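You operate a simulated robot arm through the tools that you are given. There is no shell and no other tool.

You are at the controls of a simulated robot arm. One attempt, no reset.

JOB
Move both guide rails to their blue marks and lock them again.

It is judged by the outcome, as a careful person would: the job done as asked, and still so three seconds after it is handed in. It fails if anything else is knocked over, pushed out of place, dropped, spilled or broken.

ROBOT AND FRAMES
A 6-joint arm with a two-finger parallel gripper, fixed in place. Base frame: the origin is at the foot of the arm, x ahead of it, y to its left, z up. Lengths are in m, angles in rad, forces in N, time in s.
With the tool pointing down near the work surface it reaches from about 0.22 to 0.66 m from the base axis. Its first joint turns from -1.152 to 1.152 rad. Payload 2.9 kg.
The tool frame sits at the grasp point between the pads (the TCP): z along the fingers, y along the line on which they close. The tips reach 0.03 m beyond it. The gripper opens to 0.11 m. The fingers are 0.02 m wide and 0.01 m thick; the gripper's body (0.048 by 0.112 m) begins 0.055 m behind the TCP.
Orientation is told as [roll, pitch, yaw] about the base's x, y, z axes, in that order, counted from this pose: with the fingers straight down and closing along the base's y, the tool's x points along the base's -x, its y along +y and its z along -z.

CONTROLS
- The arm moves only by the tool jog_arm. Its argument "increments" is a list of rows, each a list of 3 entries, a list of its own where there are three numbers: the turn, a rotation vector about the base's x, y, z in units of 6 degrees (1.0 is 6 degrees), then the shift along the base's x, y, z in units of 25 mm (1.0 is 25 mm), then the opening in per cent of the stroke, from 0 (shut) to 100 (fully open). In form: [[[rx, ry, rz], [dx, dy, dz], fingers], ...]. A call has 1 to 20 rows; each row shifts and turns the commanded pose from where the row before left it. A call with a number of a shift or a turn outside -1 to 1 is refused whole. Rows are played at 5 a second. More than 0.05 m and 0.15 rad between two rows, or a gripper value outside its range, and nothing of the call is played. A pose out of reach is approached as far as the arm can. The call stops where the force on the tool passes 40 N (or 10 N more than at its start, if that is more) or the arm is blocked; 0.2 s more then pass. The fingers move at their own pace (about 0.108 m/s each) and stop on an object; they squeeze with about 45 N. The grip force told is the motor's: it shows also when the fingers shut on nothing. Time passes only in rows, and 0.2 s behind the last, so rows that do not move let the fingers close. The reply holds the time, the measured pose of the TCP, the force on the tool along the base axes, the opening and the grip force, in the units named above and with some noise, with the torque about the TCP (base axes, N m) and any sound that the robot's microphone picked up, and new pictures: "views" is both (left out), scene, wrist or none.
- Cameras (640 x 400 px; columns grow to the right, rows downward): "scene" is fixed at [0.0924, 0.4466, 1.3947]; the picture's right is [-0.60, -0.80, 0.00], its down [-0.37, 0.28, -0.88] and it looks along [0.70, -0.53, -0.47] (base axes); focal length 351 px, centre (320, 200). "wrist" rides on the gripper at [0.072, 0.017, -0.103] in the tool frame; the picture's right is [-0.23, 0.97, 0.00], its down [-0.76, -0.18, -0.62] and it looks along [-0.61, -0.14, 0.78] (tool axes); focal length 222 px, centre (320, 200). There is no depth. A picture from a camera that has moved, and an enlarged one, comes with that camera's place and axes in the base frame and with its lens.
- zoom(camera, box): a new picture of the part [left, top, right, bottom] of that camera's present view, enlarged. It takes no simulated time.
- job_done(): hands the job in; it is judged then, once.

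Nothing tells you positions but the pictures and the camera data. Unless the task says otherwise, let go and move clear before handing in.

The tools are called by a JSON object that holds its "fn" and its "kwargs". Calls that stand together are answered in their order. jog_arm: Moves the arm, as the interface text tells. Its arguments: {"type":"object","properties":{"increments":{"type":"array"},"views":{"type":"string","enum":["both","scene","wrist","none"]}},"required":["increments"]} The other tools are called the same way: zoom (camera, box) takes an enlarged picture of a part of a camera's view; job_done () hands the job in.

At the start:

```text
time_s: 0.0
ee_pos: [0.4524, 0.0762, 1.1895]
orientation: [-0.002, 0.0, 0.0]
contact_force: [0.4, 0.6, -0.2]
moment: [0.01, 0.02, 0.0]
grip_width: 0.1099
grip_force: 0.1
```

scene: 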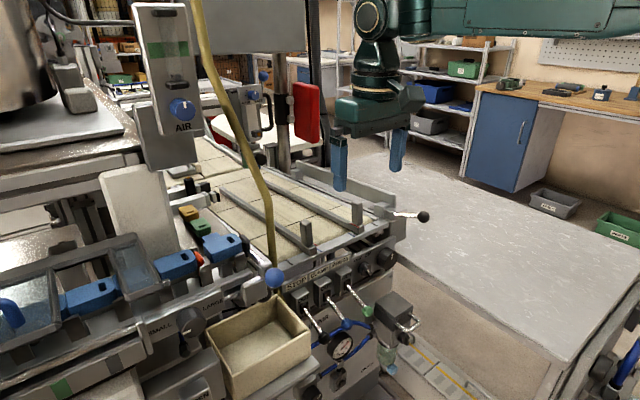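
wrist: 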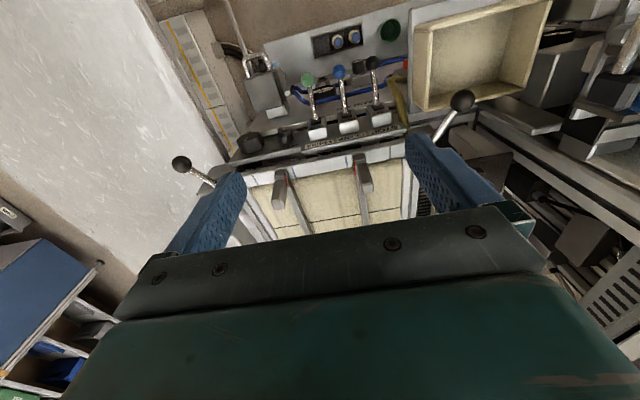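

I see a conveyor with two guide rails and lever handles with ball knobs at each side. I'll look closer before moving anything.

{"fn": "zoom", "kwargs": {"camera": "scene", "box": [160, 130, 440, 305]}}

{"fn": "zoom", "kwargs": {"camera": "wrist", "box": [160, 60, 500, 270]}}

{"fn": "zoom", "kwargs": {"camera": "scene", "box": [260, 190, 440, 300]}}

```text
2.29 times, centred on (300, 218) of scene
camera zoom: at [0.0924, 0.4466, 1.3947], right [-0.6, -0.8, 0.0], down [-0.37, 0.28, -0.88], along [0.7, -0.53, -0.47], focal length 803 px, centre (366, 160)
```

zoom: 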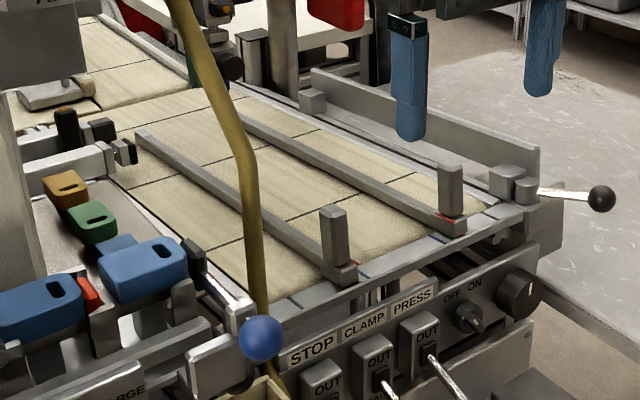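

```text
1.88 times, centred on (330, 165) of wrist
camera zoom: at [0.3787, 0.0929, 1.2928], right [0.23, 0.97, 0.0], down [0.76, -0.18, 0.62], along [0.61, -0.14, -0.78], focal length 418 px, centre (301, 266)
```

zoom: 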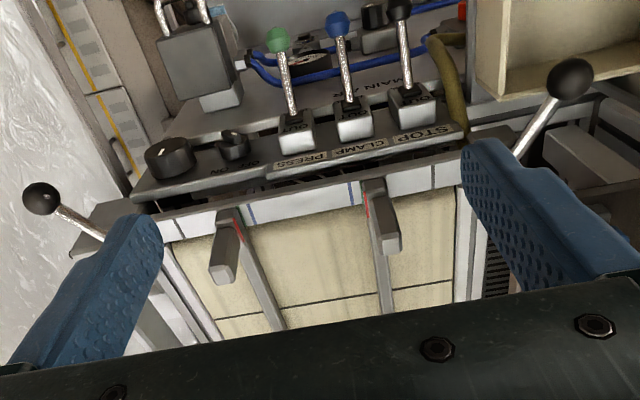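

```text
3.56 times, centred on (350, 245) of scene
camera zoom: at [0.0924, 0.4466, 1.3947], right [-0.6, -0.8, 0.0], down [-0.37, 0.28, -0.88], along [0.7, -0.53, -0.47], focal length 1249 px, centre (213, 40)
```

zoom: 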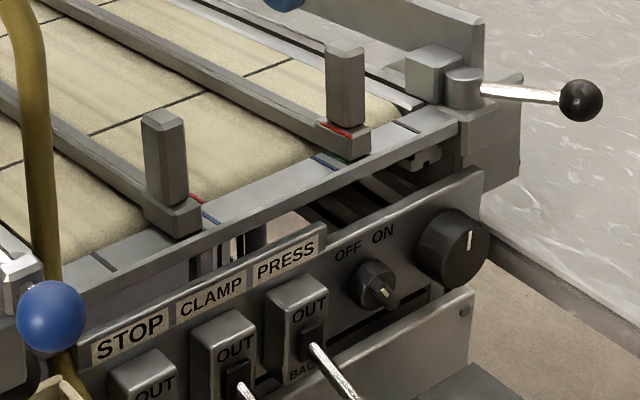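

The two rails carry upright posts and red index lines, blue lines are on the front plate, and a ball-ended lever sits on each side. I'll zoom in further on the levers, the marks, and the hose.

{"fn": "zoom", "kwargs": {"camera": "scene", "box": [345, 180, 445, 243]}}

{"fn": "zoom", "kwargs": {"camera": "scene", "box": [225, 220, 325, 283]}}

{"fn": "zoom", "kwargs": {"camera": "wrist", "box": [160, 130, 280, 205]}}

{"fn": "zoom", "kwargs": {"camera": "wrist", "box": [260, 120, 420, 220]}}

{"fn": "zoom", "kwargs": {"camera": "wrist", "box": [390, 60, 550, 160]}}

{"fn": "zoom", "kwargs": {"camera": "scene", "box": [270, 200, 390, 275]}}

```text
6.35 times, centred on (395, 212) of scene
camera zoom: at [0.0924, 0.4466, 1.3947], right [-0.6, -0.8, 0.0], down [-0.37, 0.28, -0.88], along [0.7, -0.53, -0.47], focal length 2231 px, centre (-156, 127)
```

zoom: 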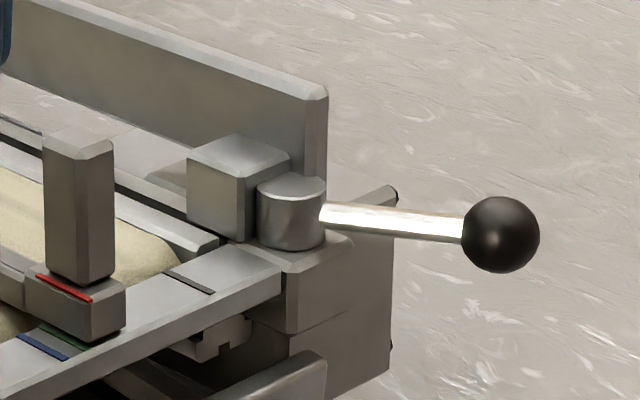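

```text
6.35 times, centred on (275, 252) of scene
camera zoom: at [0.0924, 0.4466, 1.3947], right [-0.6, -0.8, 0.0], down [-0.37, 0.28, -0.88], along [0.7, -0.53, -0.47], focal length 2231 px, centre (606, -127)
```

zoom: 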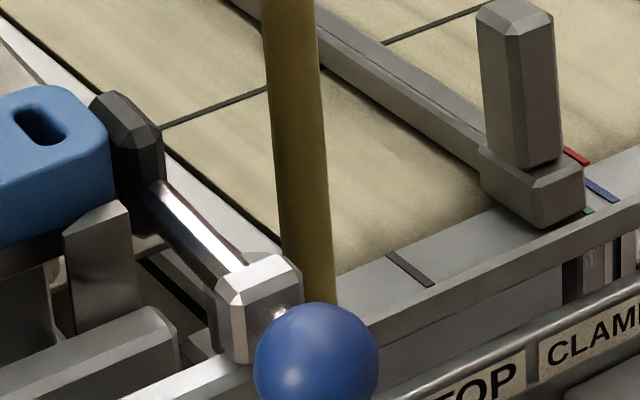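

```text
5.33 times, centred on (220, 168) of wrist
camera zoom: at [0.3787, 0.0929, 1.2928], right [0.23, 0.97, 0.0], down [0.76, -0.18, 0.62], along [0.61, -0.14, -0.78], focal length 1185 px, centre (853, 373)
```

zoom: 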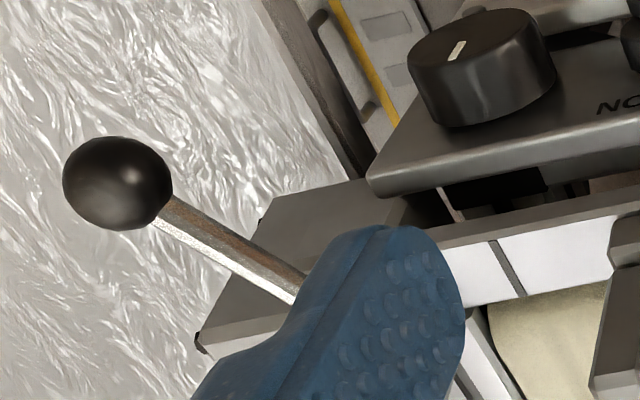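

```text
4.00 times, centred on (340, 170) of wrist
camera zoom: at [0.3787, 0.0929, 1.2928], right [0.23, 0.97, 0.0], down [0.76, -0.18, 0.62], along [0.61, -0.14, -0.78], focal length 888 px, centre (240, 320)
```

zoom: 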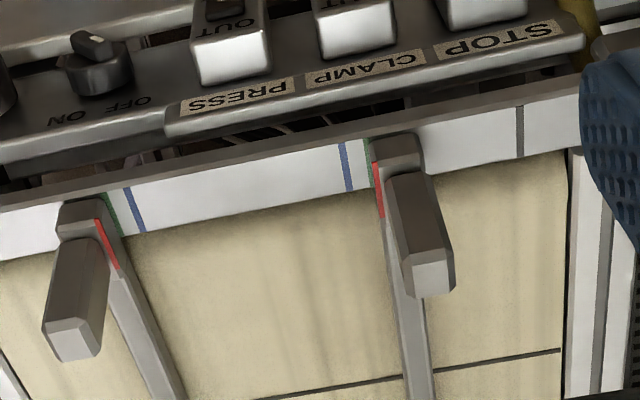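

```text
4.00 times, centred on (470, 110) of wrist
camera zoom: at [0.3787, 0.0929, 1.2928], right [0.23, 0.97, 0.0], down [0.76, -0.18, 0.62], along [0.61, -0.14, -0.78], focal length 888 px, centre (-280, 560)
```

zoom: 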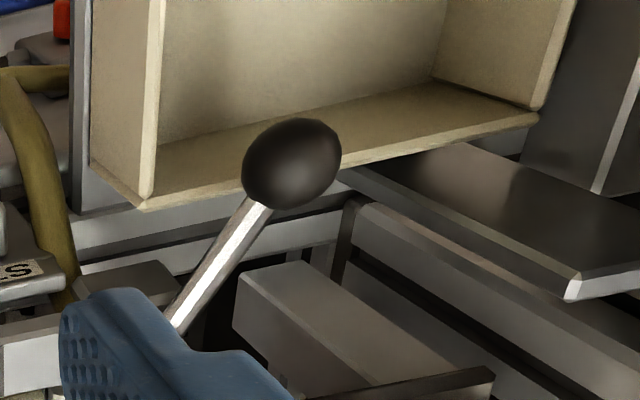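

```text
5.33 times, centred on (330, 238) of scene
camera zoom: at [0.0924, 0.4466, 1.3947], right [-0.6, -0.8, 0.0], down [-0.37, 0.28, -0.88], along [0.7, -0.53, -0.47], focal length 1874 px, centre (267, 0)
```

zoom: 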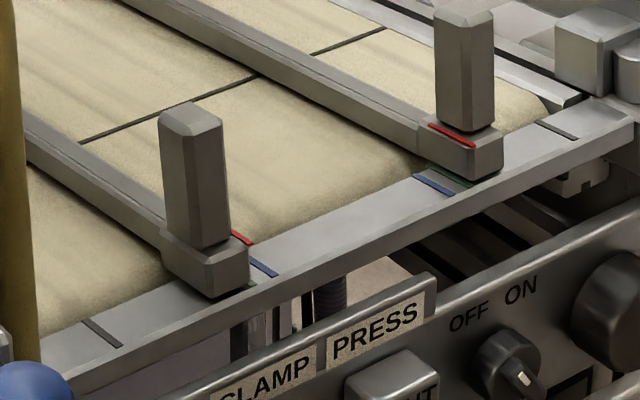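

The right lever is a vertical-axis clamp with its ball at about (0.50, −0.16, 0.98). The left one is unclear, so I'll look at that area and the hose more closely.

{"fn": "zoom", "kwargs": {"camera": "scene", "box": [180, 230, 340, 330]}}

{"fn": "zoom", "kwargs": {"camera": "scene", "box": [120, 0, 340, 138]}}

{"fn": "zoom", "kwargs": {"camera": "wrist", "box": [160, 0, 480, 200]}}

{"fn": "zoom", "kwargs": {"camera": "wrist", "box": [380, 0, 640, 240]}}

{"fn": "zoom", "kwargs": {"camera": "scene", "box": [270, 260, 450, 373]}}

```text
4.00 times, centred on (260, 280) of scene
camera zoom: at [0.0924, 0.4466, 1.3947], right [-0.6, -0.8, 0.0], down [-0.37, 0.28, -0.88], along [0.7, -0.53, -0.47], focal length 1405 px, centre (560, -120)
```

zoom: 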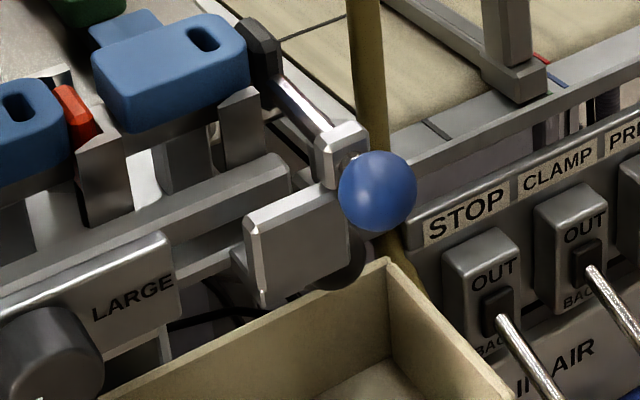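

```text
2.90 times, centred on (230, 69) of scene
camera zoom: at [0.0924, 0.4466, 1.3947], right [-0.6, -0.8, 0.0], down [-0.37, 0.28, -0.88], along [0.7, -0.53, -0.47], focal length 1018 px, centre (581, 580)
```

zoom: 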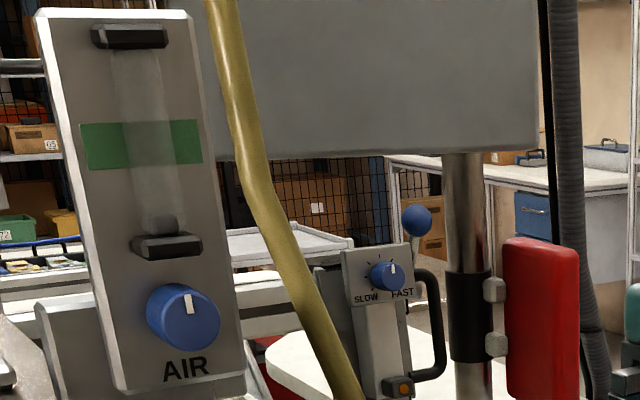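

```text
2.00 times, centred on (320, 100) of wrist
camera zoom: at [0.3787, 0.0929, 1.2928], right [0.23, 0.97, 0.0], down [0.76, -0.18, 0.62], along [0.61, -0.14, -0.78], focal length 444 px, centre (320, 400)
```

zoom: 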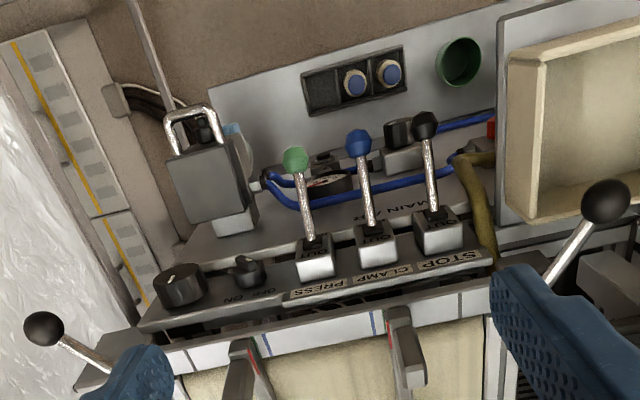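

```text
1.67 times, centred on (510, 120) of wrist
camera zoom: at [0.3787, 0.0929, 1.2928], right [0.23, 0.97, 0.0], down [0.76, -0.18, 0.62], along [0.61, -0.14, -0.78], focal length 370 px, centre (3, 333)
```

zoom: 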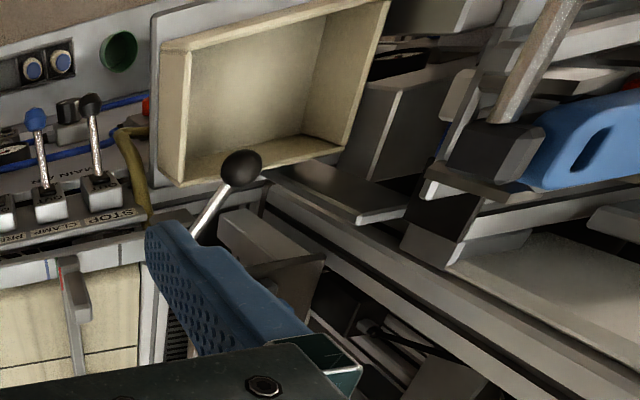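

```text
3.54 times, centred on (360, 316) of scene
camera zoom: at [0.0924, 0.4466, 1.3947], right [-0.6, -0.8, 0.0], down [-0.37, 0.28, -0.88], along [0.7, -0.53, -0.47], focal length 1244 px, centre (178, -212)
```

zoom: 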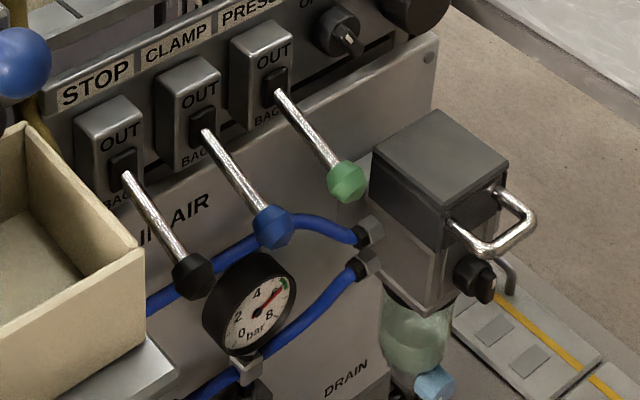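

The left ball triangulates near (0.49, 0.24, 1.02), but a blue ball shows on that spot in the scene view. The olive hose also hangs near the left front corner, so I'll move away from it toward −y and look from a second wrist viewpoint.

{"fn": "jog_arm", "kwargs": {"increments": [[[0, 0, 0], [0, -1, 0], 100], [[0, 0, 0], [0, -1, 0], 100], [[0, 0, 0], [0, -1, 0], 100], [[0, 0, 0], [0, -1, 0], 100], [[0, 0, 0], [0, -1, 0], 100]]}}

```text
time_s: 1.2
ee_pos: [0.4515, -0.0486, 1.1919]
orientation: [0.0, 0.002, -0.002]
contact_force: [0.3, -0.3, -0.7]
moment: [0.01, -0.05, 0.03]
grip_width: 0.1101
grip_force: 0.1
camera wrist: at [0.3781, -0.033, 1.295], right [0.23, 0.97, 0.0], down [0.76, -0.18, 0.62], along [0.61, -0.14, -0.78], focal length 222 px, centre (320, 200)
```

scene: 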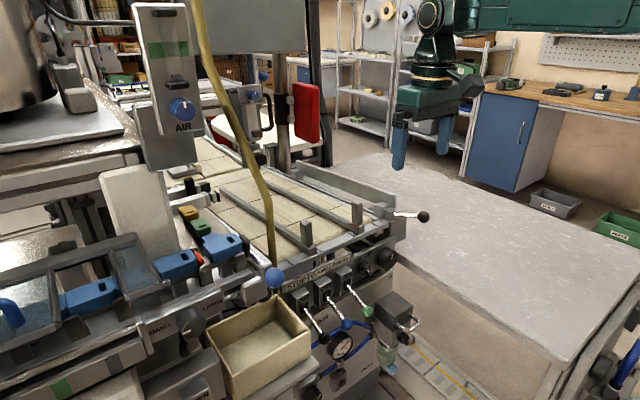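
wrist: 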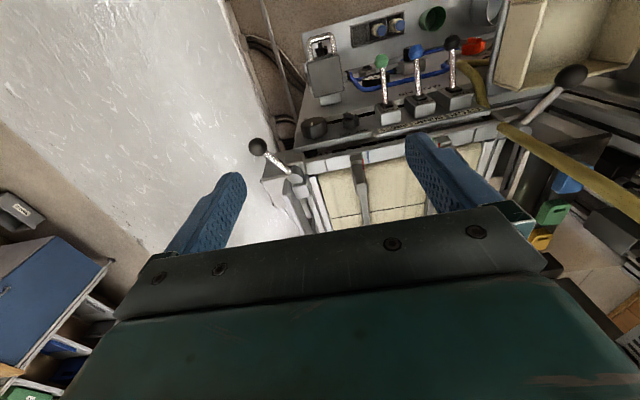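

{"fn": "zoom", "kwargs": {"camera": "wrist", "box": [430, 40, 640, 220]}}

{"fn": "zoom", "kwargs": {"camera": "wrist", "box": [230, 110, 350, 240]}}

{"fn": "zoom", "kwargs": {"camera": "wrist", "box": [480, 55, 610, 136]}}

```text
2.22 times, centred on (535, 130) of wrist
camera zoom: at [0.3781, -0.033, 1.295], right [0.23, 0.97, 0.0], down [0.76, -0.18, 0.62], along [0.61, -0.14, -0.78], focal length 494 px, centre (-158, 356)
```

zoom: 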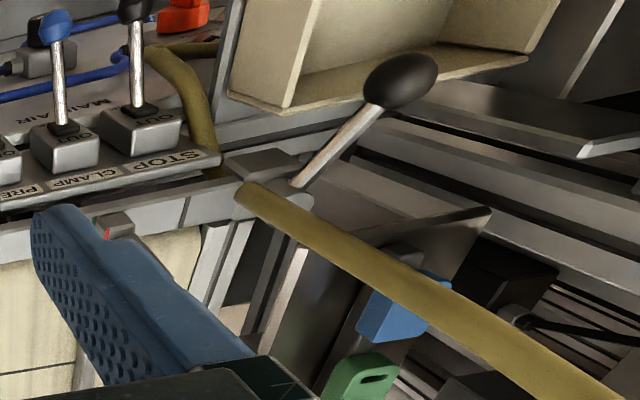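

```text
3.08 times, centred on (290, 175) of wrist
camera zoom: at [0.3781, -0.033, 1.295], right [0.23, 0.97, 0.0], down [0.76, -0.18, 0.62], along [0.61, -0.14, -0.78], focal length 684 px, centre (412, 277)
```

zoom: 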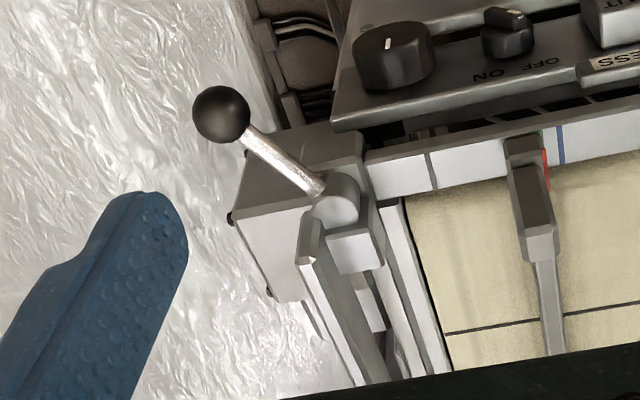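

```text
4.92 times, centred on (545, 96) of wrist
camera zoom: at [0.3781, -0.033, 1.295], right [0.23, 0.97, 0.0], down [0.76, -0.18, 0.62], along [0.61, -0.14, -0.78], focal length 1094 px, centre (-788, 714)
```

zoom: 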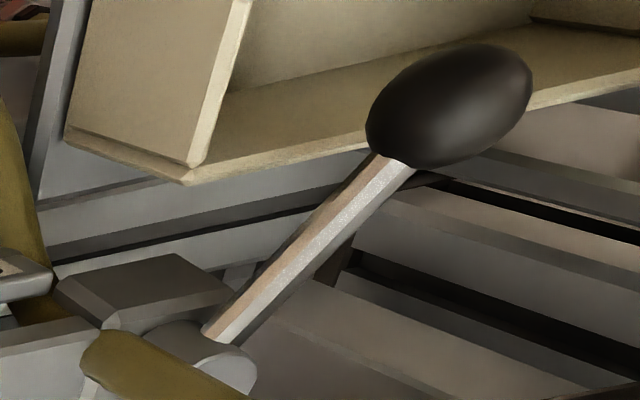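

A second view puts the left ball at about (0.50, 0.258, 0.985), mirroring the right one. The blue ball is a separate object nearer the scene camera, so I'll tilt the tool toward +y to find it and the hose.

{"fn": "jog_arm", "kwargs": {"increments": [[[1, 0, 0], [0, -1, 0.5], 100], [[1, 0, 0], [0, -1, 0.5], 100], [[1, 0, 0], [0, -1, 0.5], 100], [[1, 0, 0], [0, 0, 0.5], 100], [[1, 0, 0], [0, 0, 0.5], 100], [[1, 0, 0], [0, 0, 0], 100]]}}

```text
time_s: 2.6
ee_pos: [0.398, -0.0769, 1.1273]
orientation: [0.625, -0.002, -0.002]
contact_force: [0.8, 0.0, -0.8]
moment: [0.02, 0.0, 0.0]
grip_width: 0.1098
grip_force: 0.1
out of reach, approached as far as the arm can: row 1, 2, 3, 4, 5, 6
camera wrist: at [0.3243, -0.124, 1.2201], right [0.23, 0.79, 0.57], down [0.76, -0.51, 0.4], along [0.61, 0.34, -0.71], focal length 222 px, centre (320, 200)
```

scene: 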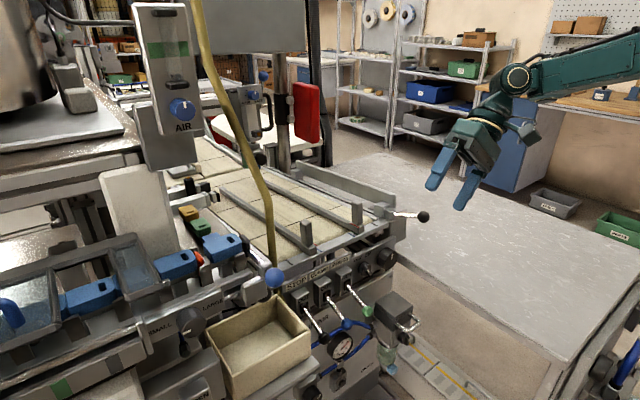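
wrist: 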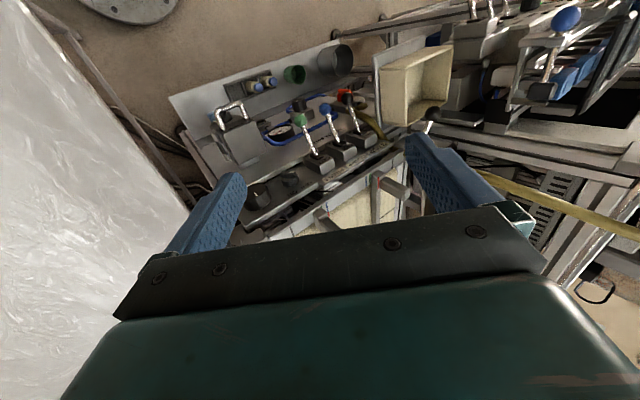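

{"fn": "zoom", "kwargs": {"camera": "wrist", "box": [400, 0, 640, 150]}}

{"fn": "zoom", "kwargs": {"camera": "wrist", "box": [400, 100, 640, 300]}}

```text
2.67 times, centred on (520, 75) of wrist
camera zoom: at [0.3243, -0.124, 1.2201], right [0.23, 0.79, 0.57], down [0.76, -0.51, 0.4], along [0.61, 0.34, -0.71], focal length 592 px, centre (-213, 533)
```

zoom: 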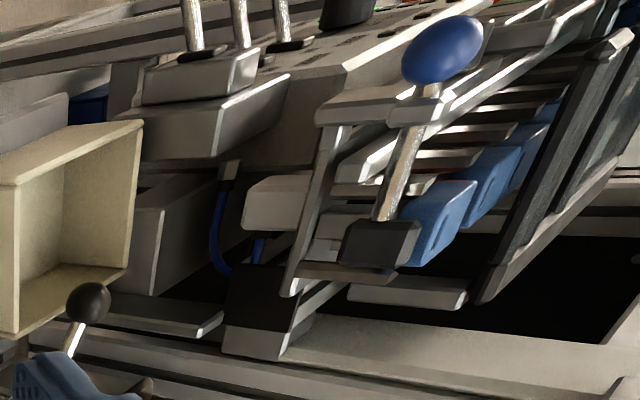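

```text
2.00 times, centred on (520, 200) of wrist
camera zoom: at [0.3243, -0.124, 1.2201], right [0.23, 0.79, 0.57], down [0.76, -0.51, 0.4], along [0.61, 0.34, -0.71], focal length 444 px, centre (-80, 200)
```

zoom: 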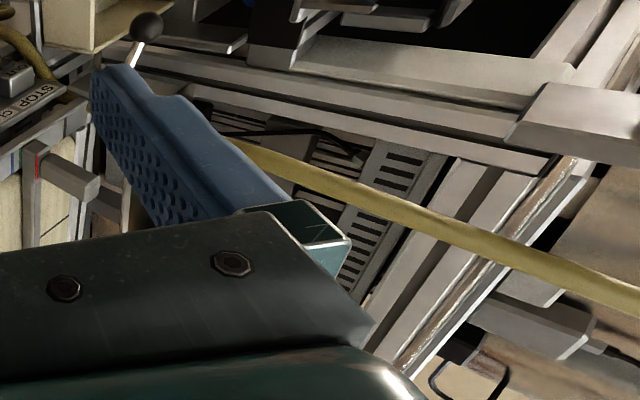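

The blue ball is a lever on the chute station at about (0.386, 0.293, 1.115), and the hose drops vertically at about (0.56, 0.203). I must keep clear of both. Next I'll bring the tool upright and move above the right-hand lever.

{"fn": "jog_arm", "kwargs": {"increments": [[[-1, 0, 0], [0, 0, -0.5], 100], [[-1, 0, 0], [0, 0, -0.5], 100], [[-1, 0, 0], [0, 0, -0.5], 100], [[-1, 0, 0], [0, 0, -0.5], 100], [[-1, 0, 0], [0, 0, -0.5], 100], [[-1, 0, 0], [0, 0, 0], 100]]}}

```text
time_s: 4.0
ee_pos: [0.3977, -0.076, 1.0642]
orientation: [-0.002, 0.0, 0.004]
contact_force: [0.2, 0.4, -1.0]
moment: [0.0, -0.03, 0.02]
grip_width: 0.11
grip_force: 0.1
camera wrist: at [0.325, -0.0599, 1.1674], right [0.23, 0.97, 0.0], down [0.76, -0.18, 0.62], along [0.61, -0.14, -0.78], focal length 222 px, centre (320, 200)
```

scene: 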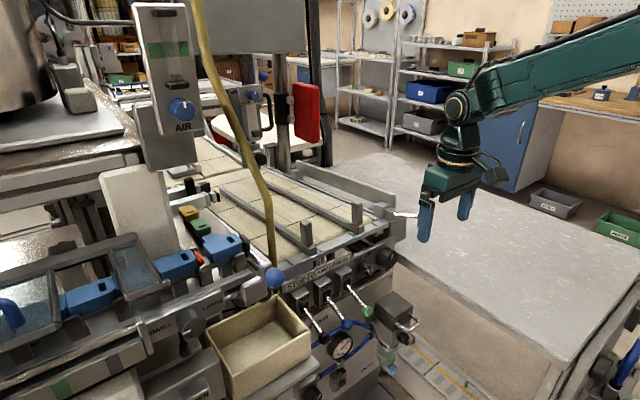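
wrist: 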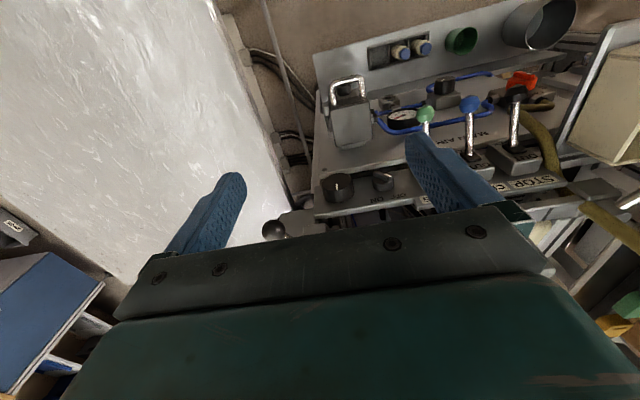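

{"fn": "jog_arm", "kwargs": {"increments": [[[0, 0, 1], [0, 0, 1], 60], [[0, 0, 1], [0.8, -0.7, 0.5], 60], [[0, 0, 1], [0.8, -0.7, 0], 60], [[0, 0, 1], [0.8, -0.7, 0], 60], [[0, 0, 1], [0.8, -0.7, 0], 60], [[0, 0, 1], [0.8, -0.6, 0], 60]]}}

```text
time_s: 5.4
ee_pos: [0.5007, -0.1607, 1.1002]
orientation: [-0.001, 0.0, 0.63]
contact_force: [-0.1, 0.8, -0.1]
moment: [0.0, -0.01, 0.03]
grip_width: 0.0662
grip_force: 0.0
camera wrist: at [0.4302, -0.1901, 1.203], right [-0.39, 0.92, 0.0], down [0.72, 0.31, 0.62], along [0.57, 0.24, -0.78], focal length 222 px, centre (320, 200)
```

scene: 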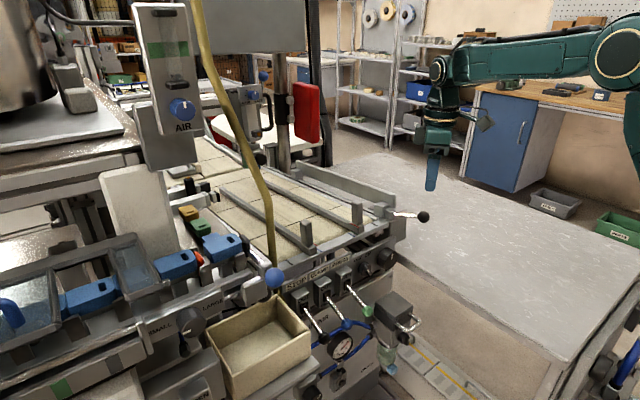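
wrist: 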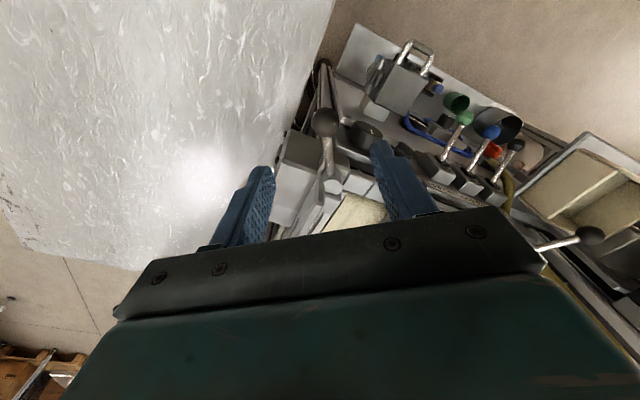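

{"fn": "zoom", "kwargs": {"camera": "wrist", "box": [240, 80, 420, 230]}}

{"fn": "zoom", "kwargs": {"camera": "wrist", "box": [500, 170, 640, 300]}}

```text
2.67 times, centred on (330, 155) of wrist
camera zoom: at [0.4302, -0.1901, 1.203], right [-0.39, 0.92, 0.0], down [0.72, 0.31, 0.62], along [0.57, 0.24, -0.78], focal length 592 px, centre (293, 320)
```

zoom: 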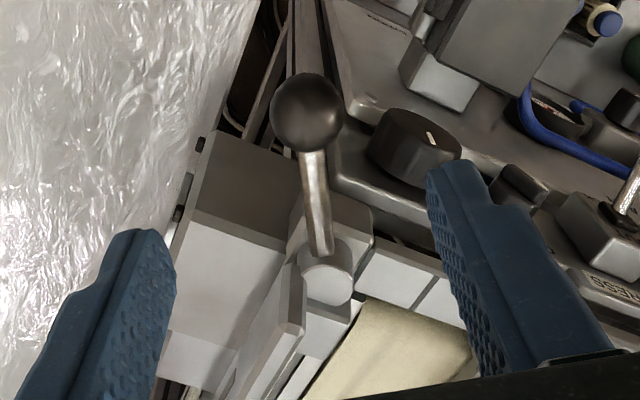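

```text
3.08 times, centred on (570, 235) of wrist
camera zoom: at [0.4302, -0.1901, 1.203], right [-0.39, 0.92, 0.0], down [0.72, 0.31, 0.62], along [0.57, 0.24, -0.78], focal length 684 px, centre (-449, 92)
```

zoom: 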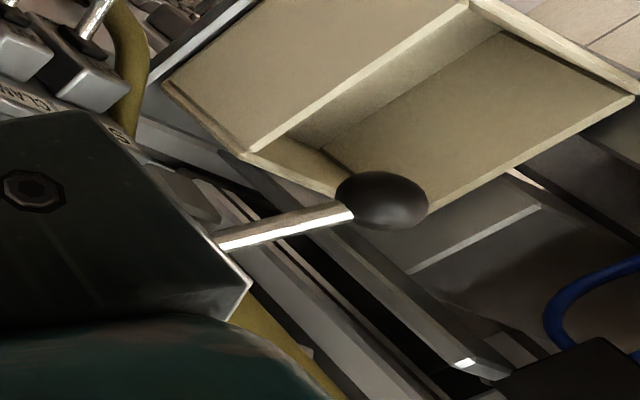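

The tool is above the right lever's ball, with fingers square to the rod and the space beside it clear. I'll descend so the fingers straddle the ball.

{"fn": "jog_arm", "kwargs": {"increments": [[[0, 0, 0], [0, 0.1, -0.9], 50], [[0, 0, 0], [0, 0, -0.9], 50], [[0, 0, 0], [0, 0, -0.9], 50], [[0, 0, 0], [0, 0, -0.9], 50], [[0, 0, 0], [0, 0, -0.9], 50], [[0, 0, 0], [0, 0, 0], 50]]}}

```text
time_s: 6.8
ee_pos: [0.4995, -0.159, 0.9869]
orientation: [0.0, 0.001, 0.626]
contact_force: [-0.1, 0.8, -0.4]
moment: [0.0, -0.02, 0.01]
grip_width: 0.0547
grip_force: 0.0
camera wrist: at [0.4293, -0.188, 1.0902], right [-0.39, 0.92, 0.0], down [0.72, 0.3, 0.62], along [0.57, 0.24, -0.78], focal length 222 px, centre (320, 200)
```

scene: 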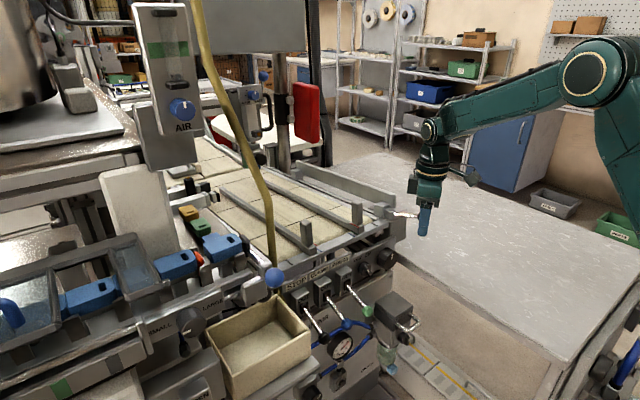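
wrist: 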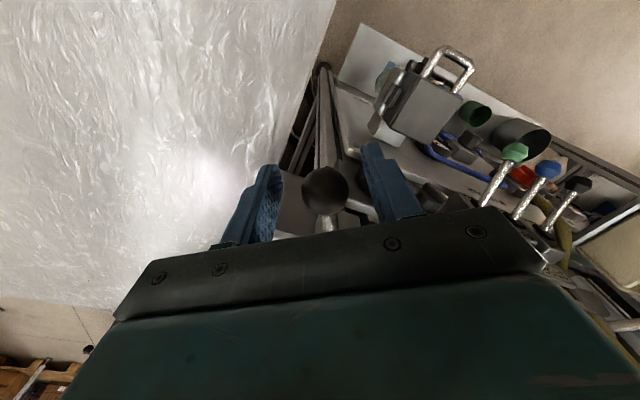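

{"fn": "zoom", "kwargs": {"camera": "scene", "box": [360, 150, 480, 250]}}

{"fn": "zoom", "kwargs": {"camera": "wrist", "box": [220, 130, 440, 260]}}

```text
4.00 times, centred on (420, 200) of scene
camera zoom: at [0.0924, 0.4466, 1.3947], right [-0.6, -0.8, 0.0], down [-0.37, 0.28, -0.88], along [0.7, -0.53, -0.47], focal length 1405 px, centre (-80, 200)
```

zoom: 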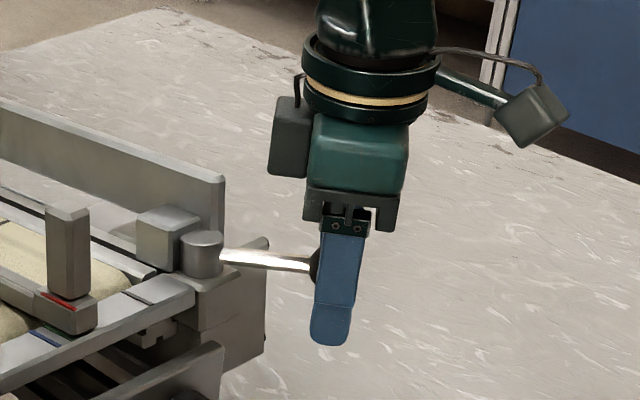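

```text
2.91 times, centred on (330, 195) of wrist
camera zoom: at [0.4293, -0.188, 1.0902], right [-0.39, 0.92, 0.0], down [0.72, 0.3, 0.62], along [0.57, 0.24, -0.78], focal length 646 px, centre (291, 214)
```

zoom: 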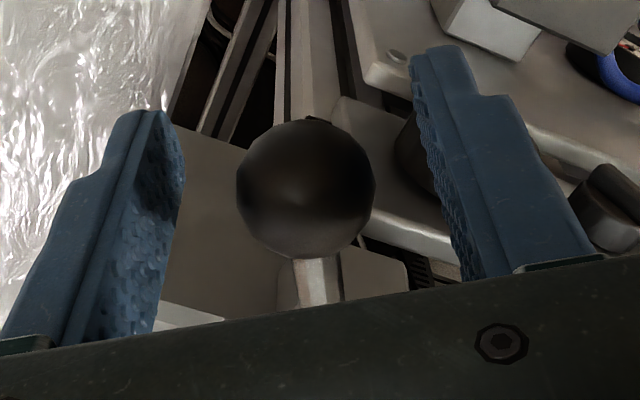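

The ball is centred between the fingers. I'll narrow them to a loose fork and nudge the lever gently outward, watching the force to find the unlocking direction.

{"fn": "jog_arm", "kwargs": {"increments": [[[0, 0, 0], [0, 0, 0], 33], [[0, 0, 0], [0, 0, 0], 33], [[0, 0, 0], [0.11, -0.17, 0], 33], [[0, 0, 0], [0.11, -0.17, 0], 33], [[0, 0, 0], [0.11, -0.17, 0], 33]]}}

```text
time_s: 8.0
ee_pos: [0.5045, -0.1679, 0.9867]
orientation: [0.007, 0.003, 0.635]
contact_force: [-14.1, 30.2, -4.7]
moment: [-0.19, 0.13, -0.12]
grip_width: 0.0529
grip_force: 16.5
camera wrist: at [0.437, -0.1982, 1.0911], right [-0.39, 0.92, 0.01], down [0.72, 0.31, 0.62], along [0.57, 0.25, -0.79], focal length 222 px, centre (320, 200)
```

scene: 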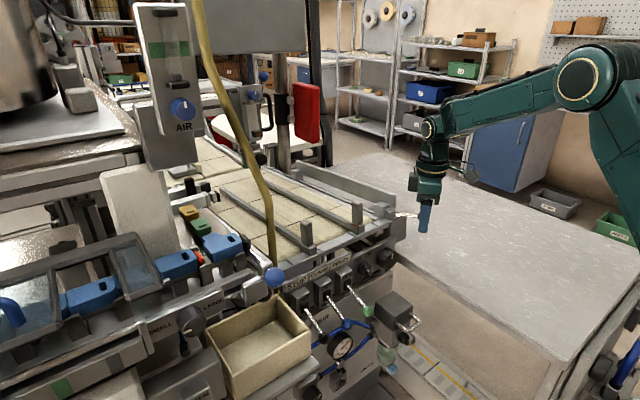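
wrist: 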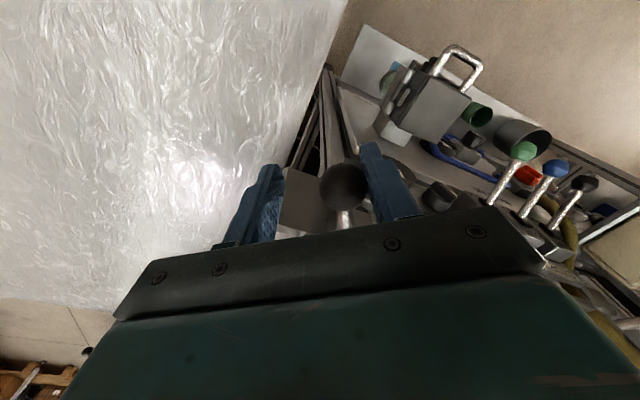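

The lever didn't move outward at 33 N, so that looks like the tightening stop. I'll back off and try the inward direction.

{"fn": "jog_arm", "kwargs": {"increments": [[[0, 0, 0], [-0.11, 0.17, 0], 33], [[0, 0, 0], [-0.11, 0.17, 0], 33], [[0, 0, 0], [-0.11, 0.17, 0], 33], [[0, 0, 0], [-0.05, 0.08, 0], 33], [[0, 0, 0], [0, 0, 0], 33]]}}

```text
time_s: 9.2
ee_pos: [0.4995, -0.1557, 0.9897]
orientation: [-0.002, -0.002, 0.628]
contact_force: [0.4, 0.5, 0.7]
moment: [-0.01, 0.0, 0.01]
grip_width: 0.0363
grip_force: 0.1
camera wrist: at [0.4285, -0.1852, 1.0923], right [-0.39, 0.92, 0.0], down [0.72, 0.3, 0.62], along [0.58, 0.24, -0.78], focal length 222 px, centre (320, 200)
```

scene: 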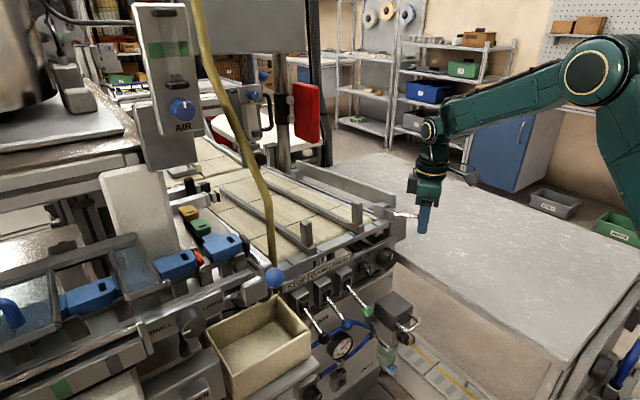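
wrist: 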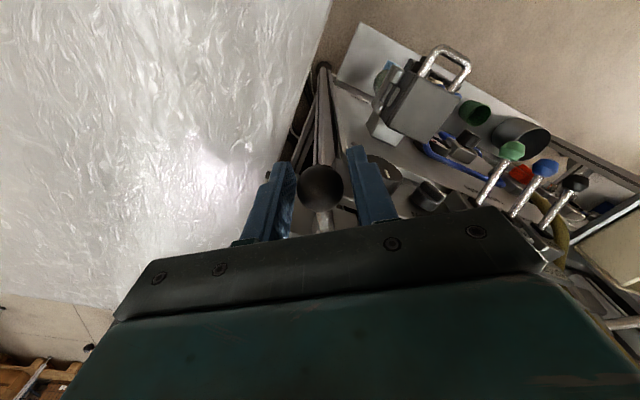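

{"fn": "jog_arm", "kwargs": {"increments": [[[0, 0, 0], [-0.11, 0.17, 0], 33], [[0, 0, 0], [-0.11, 0.17, 0], 33], [[0, 0, 0], [-0.08, 0.13, 0], 33], [[0, 0, 0], [0, 0, 0], 33]]}}

```text
time_s: 10.2
ee_pos: [0.4905, -0.1449, 0.9887]
orientation: [-0.002, -0.001, 0.627]
contact_force: [0.5, -2.4, -0.5]
moment: [0.0, -0.02, -0.03]
grip_width: 0.0374
grip_force: 1.0
camera wrist: at [0.4213, -0.1741, 1.0926], right [-0.39, 0.92, 0.0], down [0.72, 0.3, 0.62], along [0.57, 0.24, -0.78], focal length 222 px, centre (320, 200)
```

scene: 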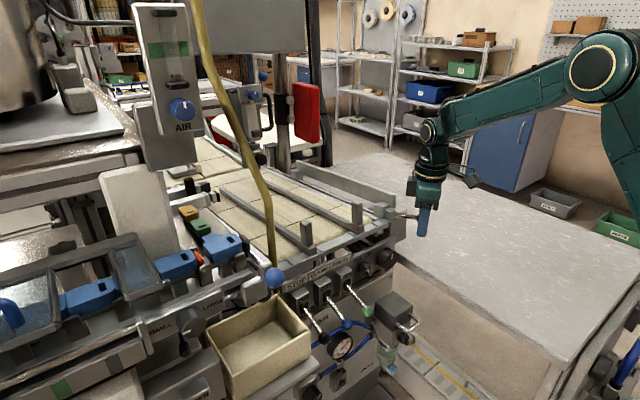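
wrist: 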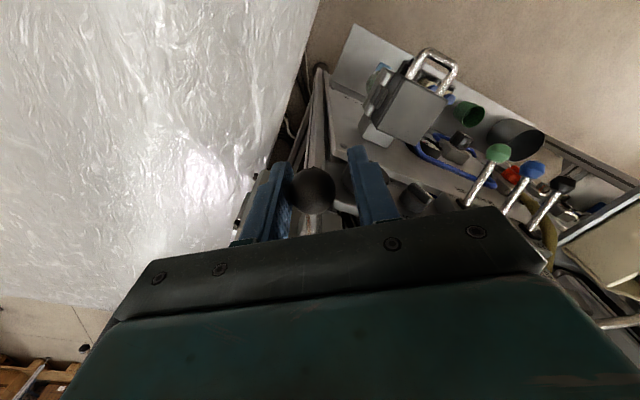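

The lever moves easily inward, so that direction unlocks the right rail. I'll follow the arc around the hub at about (0.565, −0.1165), turning the tool with it.

{"fn": "jog_arm", "kwargs": {"increments": [[[0, 0, -1], [0, 0.32, 0.12], 33], [[0, 0, -1], [-0.05, 0.264, 0.12], 33], [[0, 0, -1], [-0.036, 0.268, 0], 33], [[0, 0, -1], [-0.008, 0.268, 0], 33], [[0, 0, -1], [0.012, 0.268, 0], 33], [[0, 0, -1], [0.036, 0.264, 0], 33]]}}

```text
time_s: 11.6
ee_pos: [0.4878, -0.1032, 0.9959]
orientation: [0.001, 0.0, -0.001]
contact_force: [0.7, 0.2, 0.7]
moment: [-0.03, 0.02, -0.01]
grip_width: 0.0365
grip_force: 0.1
camera wrist: at [0.415, -0.0871, 1.0983], right [0.23, 0.97, 0.0], down [0.76, -0.18, 0.62], along [0.61, -0.14, -0.78], focal length 222 px, centre (320, 200)
```

scene: 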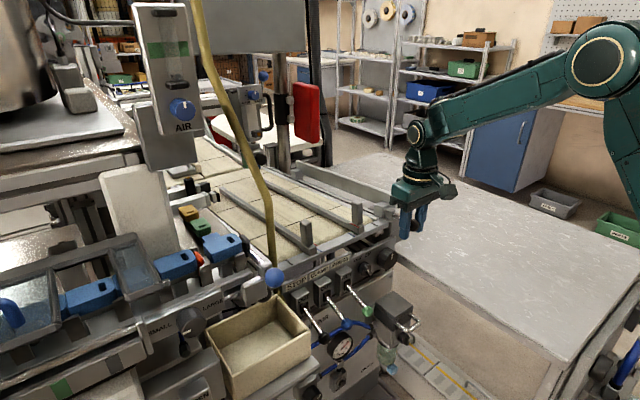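
wrist: 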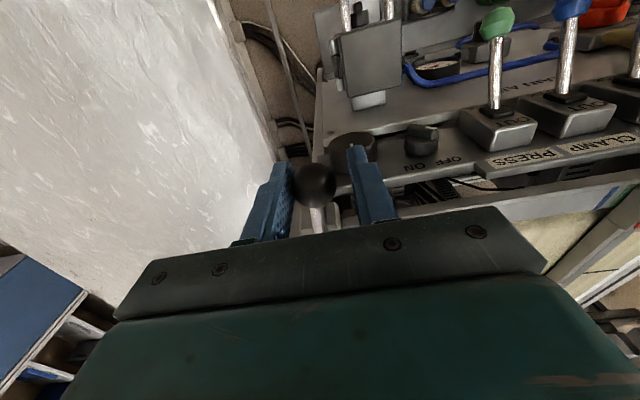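

{"fn": "jog_arm", "kwargs": {"increments": [[[0, 0, -1], [0.1, 0.248, 0], 33], [[0, 0, -1], [0.08, 0.252, 0], 33], [[0, 0, -1], [0.104, 0.248, 0], 33], [[0, 0, -1], [0.128, 0.236, 0], 33], [[0, 0, -1], [0.148, 0.22, 0], 33], [[0, 0, -1], [0.16, 0.212, 0], 33]]}}

```text
time_s: 13.0
ee_pos: [0.5045, -0.0718, 0.9951]
orientation: [-0.005, 0.0, -0.638]
contact_force: [-6.4, -24.8, -0.4]
moment: [-0.14, 0.04, 0.24]
grip_width: 0.0484
grip_force: 12.3
camera wrist: at [0.4569, -0.0152, 1.0978], right [0.76, 0.65, 0.0], down [0.51, -0.59, 0.62], along [0.4, -0.48, -0.78], focal length 222 px, centre (320, 200)
```

scene: 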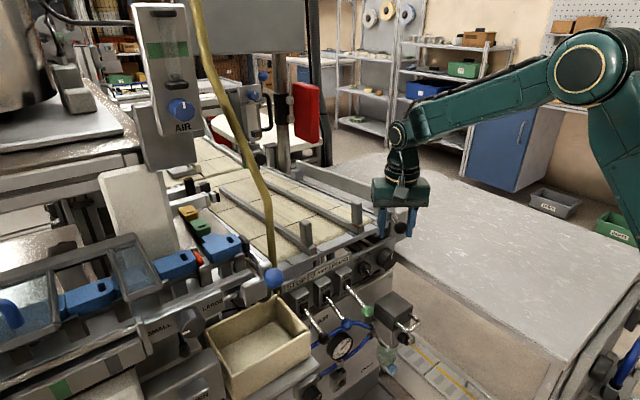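
wrist: 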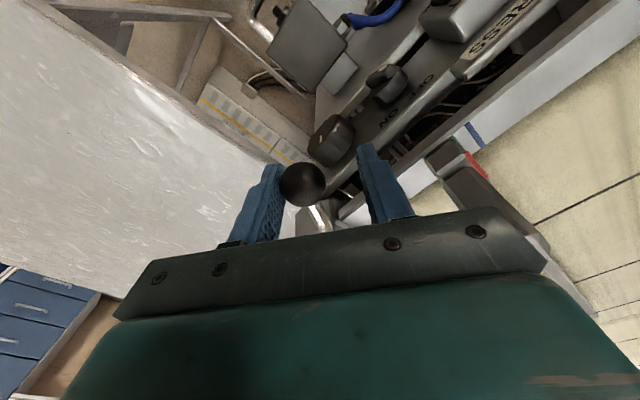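

The lever hit an end stop after about 60° of swing, so the right side is unlocked. I'll ease off, open, lift straight up, and check that it stays.

{"fn": "jog_arm", "kwargs": {"increments": [[[0, 0, 0], [-0.14, -0.18, 0], 50], [[0, 0, 0], [-0.1, -0.12, 0], 55], [[0, 0, 0], [0, 0, 0], 55], [[0, 0, 0], [0, 0, 0.8], 55], [[0, 0, 0], [0, 0, 1], 55], [[0, 0, 0], [0, 0, 1], 55], [[0, 0, 0], [0, 0, 1], 55], [[0, 0, 1], [0, 0, 0.6], 55], [[0, 0, 1], [0, 0, 0], 55], [[0, 0, 1], [0, 0, 0], 55], [[0, 0, 1], [0, 0, 0], 55], [[0, 0, 1], [0, 0, 0], 55], [[0, 0, 1], [0, 0, 0], 55]]}}

```text
time_s: 15.8
ee_pos: [0.5018, -0.076, 1.1053]
orientation: [0.001, 0.001, 0.0]
contact_force: [-0.4, 0.3, -1.3]
moment: [0.0, 0.02, 0.01]
grip_width: 0.0604
grip_force: 0.1
camera wrist: at [0.4272, -0.0593, 1.2086], right [0.23, 0.97, 0.0], down [0.76, -0.18, 0.62], along [0.61, -0.14, -0.78], focal length 222 px, centre (320, 200)
```

scene: 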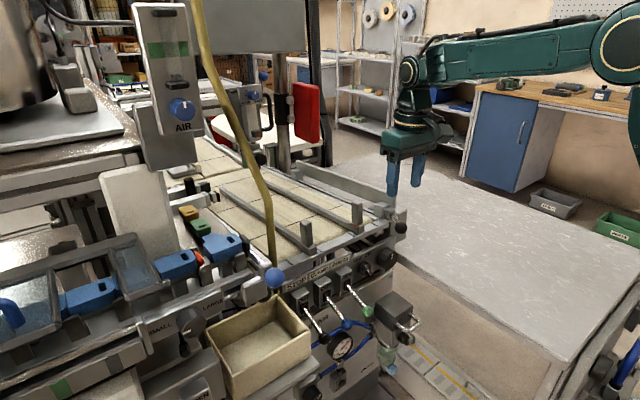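
wrist: 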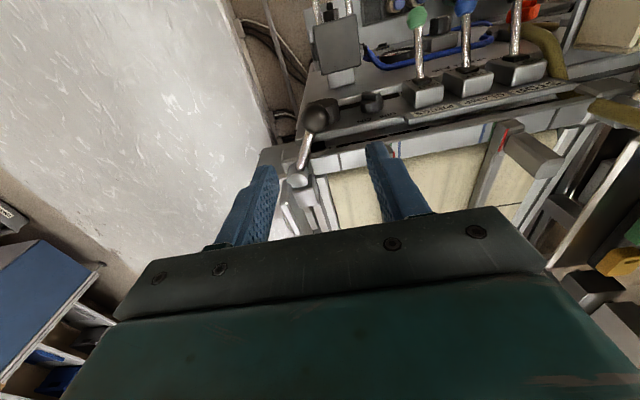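

{"fn": "jog_arm", "kwargs": {"increments": [[[0, 0, 0], [0.7, 0.6, 0], 55], [[0, 0, 0], [0.7, 0.6, 0], 55], [[0, 0, 0], [0.7, 0.6, 0], 55], [[0, 0, 0], [0.68, 0.6, 0], 55], [[0, 0, 0], [0, 0, 0], 55]]}}

```text
time_s: 17.0
ee_pos: [0.5708, -0.0144, 1.1049]
orientation: [0.0, -0.001, -0.001]
contact_force: [-0.6, -0.1, 0.8]
moment: [-0.01, 0.0, 0.01]
grip_width: 0.0605
grip_force: 0.0
camera wrist: at [0.4977, 0.0012, 1.2085], right [0.23, 0.97, 0.0], down [0.76, -0.18, 0.62], along [0.61, -0.14, -0.78], focal length 222 px, centre (320, 200)
```

scene: 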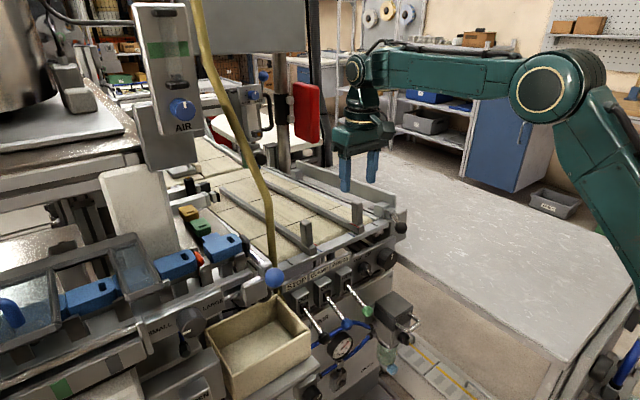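
wrist: 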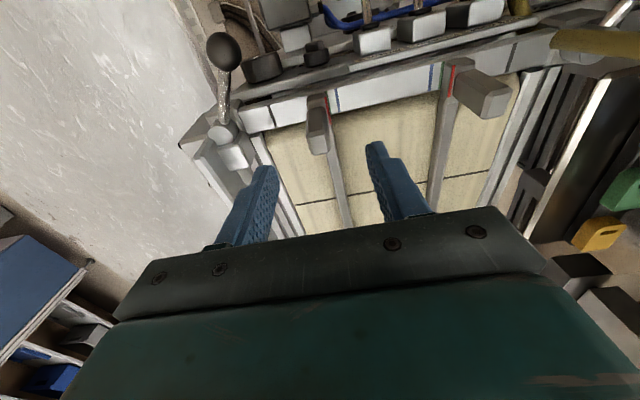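

{"fn": "zoom", "kwargs": {"camera": "wrist", "box": [230, 70, 390, 170]}}

{"fn": "zoom", "kwargs": {"camera": "wrist", "box": [400, 40, 560, 140]}}

{"fn": "zoom", "kwargs": {"camera": "wrist", "box": [470, 0, 640, 200]}}

```text
4.00 times, centred on (310, 120) of wrist
camera zoom: at [0.4977, 0.0012, 1.2085], right [0.23, 0.97, 0.0], down [0.76, -0.18, 0.62], along [0.61, -0.14, -0.78], focal length 888 px, centre (360, 520)
```

zoom: 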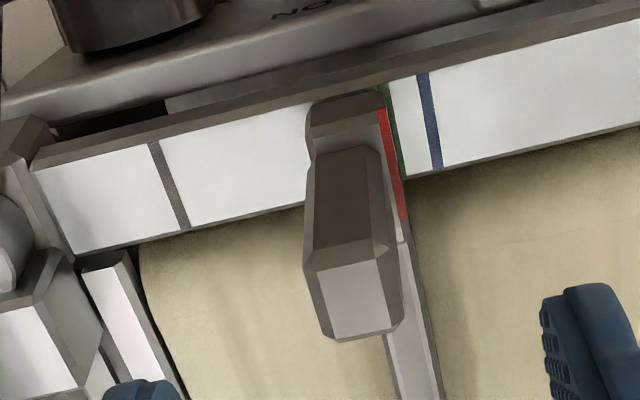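

```text
4.00 times, centred on (480, 90) of wrist
camera zoom: at [0.4977, 0.0012, 1.2085], right [0.23, 0.97, 0.0], down [0.76, -0.18, 0.62], along [0.61, -0.14, -0.78], focal length 888 px, centre (-320, 640)
```

zoom: 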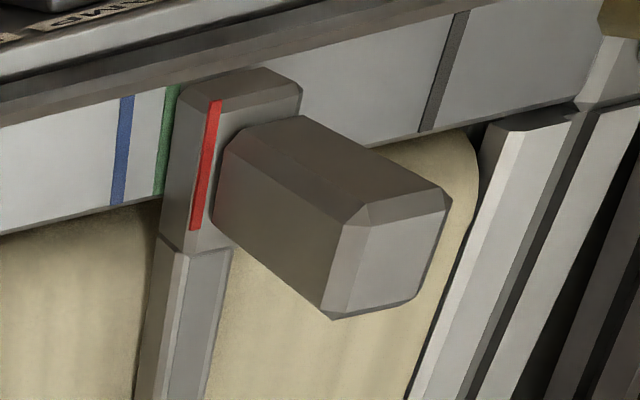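

```text
2.00 times, centred on (555, 100) of wrist
camera zoom: at [0.4977, 0.0012, 1.2085], right [0.23, 0.97, 0.0], down [0.76, -0.18, 0.62], along [0.61, -0.14, -0.78], focal length 444 px, centre (-150, 400)
```

zoom: 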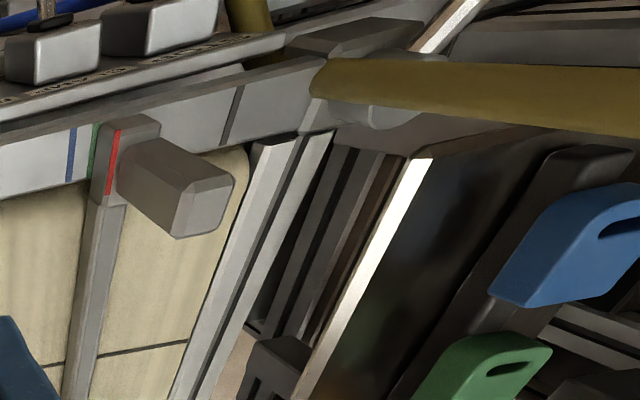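

The right post is at about (0.572, −0.0165), its top near z = 1.04, and its red line sits at green, about 9–10 mm short of blue. I'll straddle the post without touching the foot.

{"fn": "jog_arm", "kwargs": {"increments": [[[0, 0, 0], [0.04, -0.08, -0.8], 55], [[0, 0, 0], [0, 0, -0.8], 55], [[0, 0, 0], [0, 0, -0.8], 55], [[0, 0, 0], [0, 0, -0.68], 55], [[0, 0, 0], [0, 0, 0], 55]]}}

```text
time_s: 18.2
ee_pos: [0.5701, -0.0181, 1.0265]
orientation: [0.001, -0.001, 0.0]
contact_force: [0.3, -0.1, -0.5]
moment: [-0.02, 0.01, 0.01]
grip_width: 0.0606
grip_force: 0.1
camera wrist: at [0.498, -0.0011, 1.1302], right [0.23, 0.97, 0.0], down [0.76, -0.18, 0.62], along [0.61, -0.14, -0.78], focal length 222 px, centre (320, 200)
```

scene: 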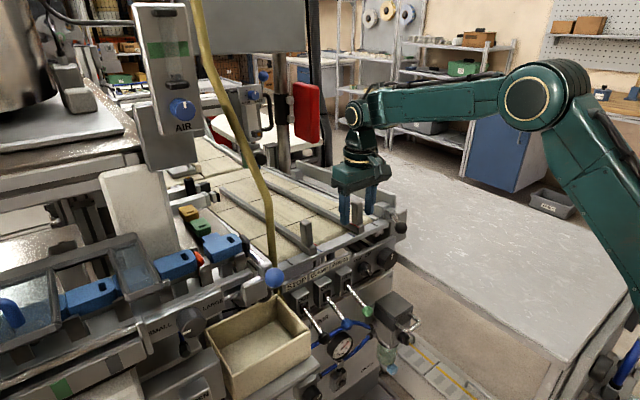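
wrist: 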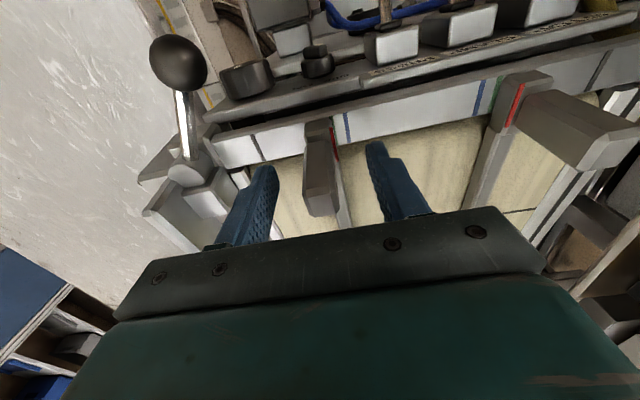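

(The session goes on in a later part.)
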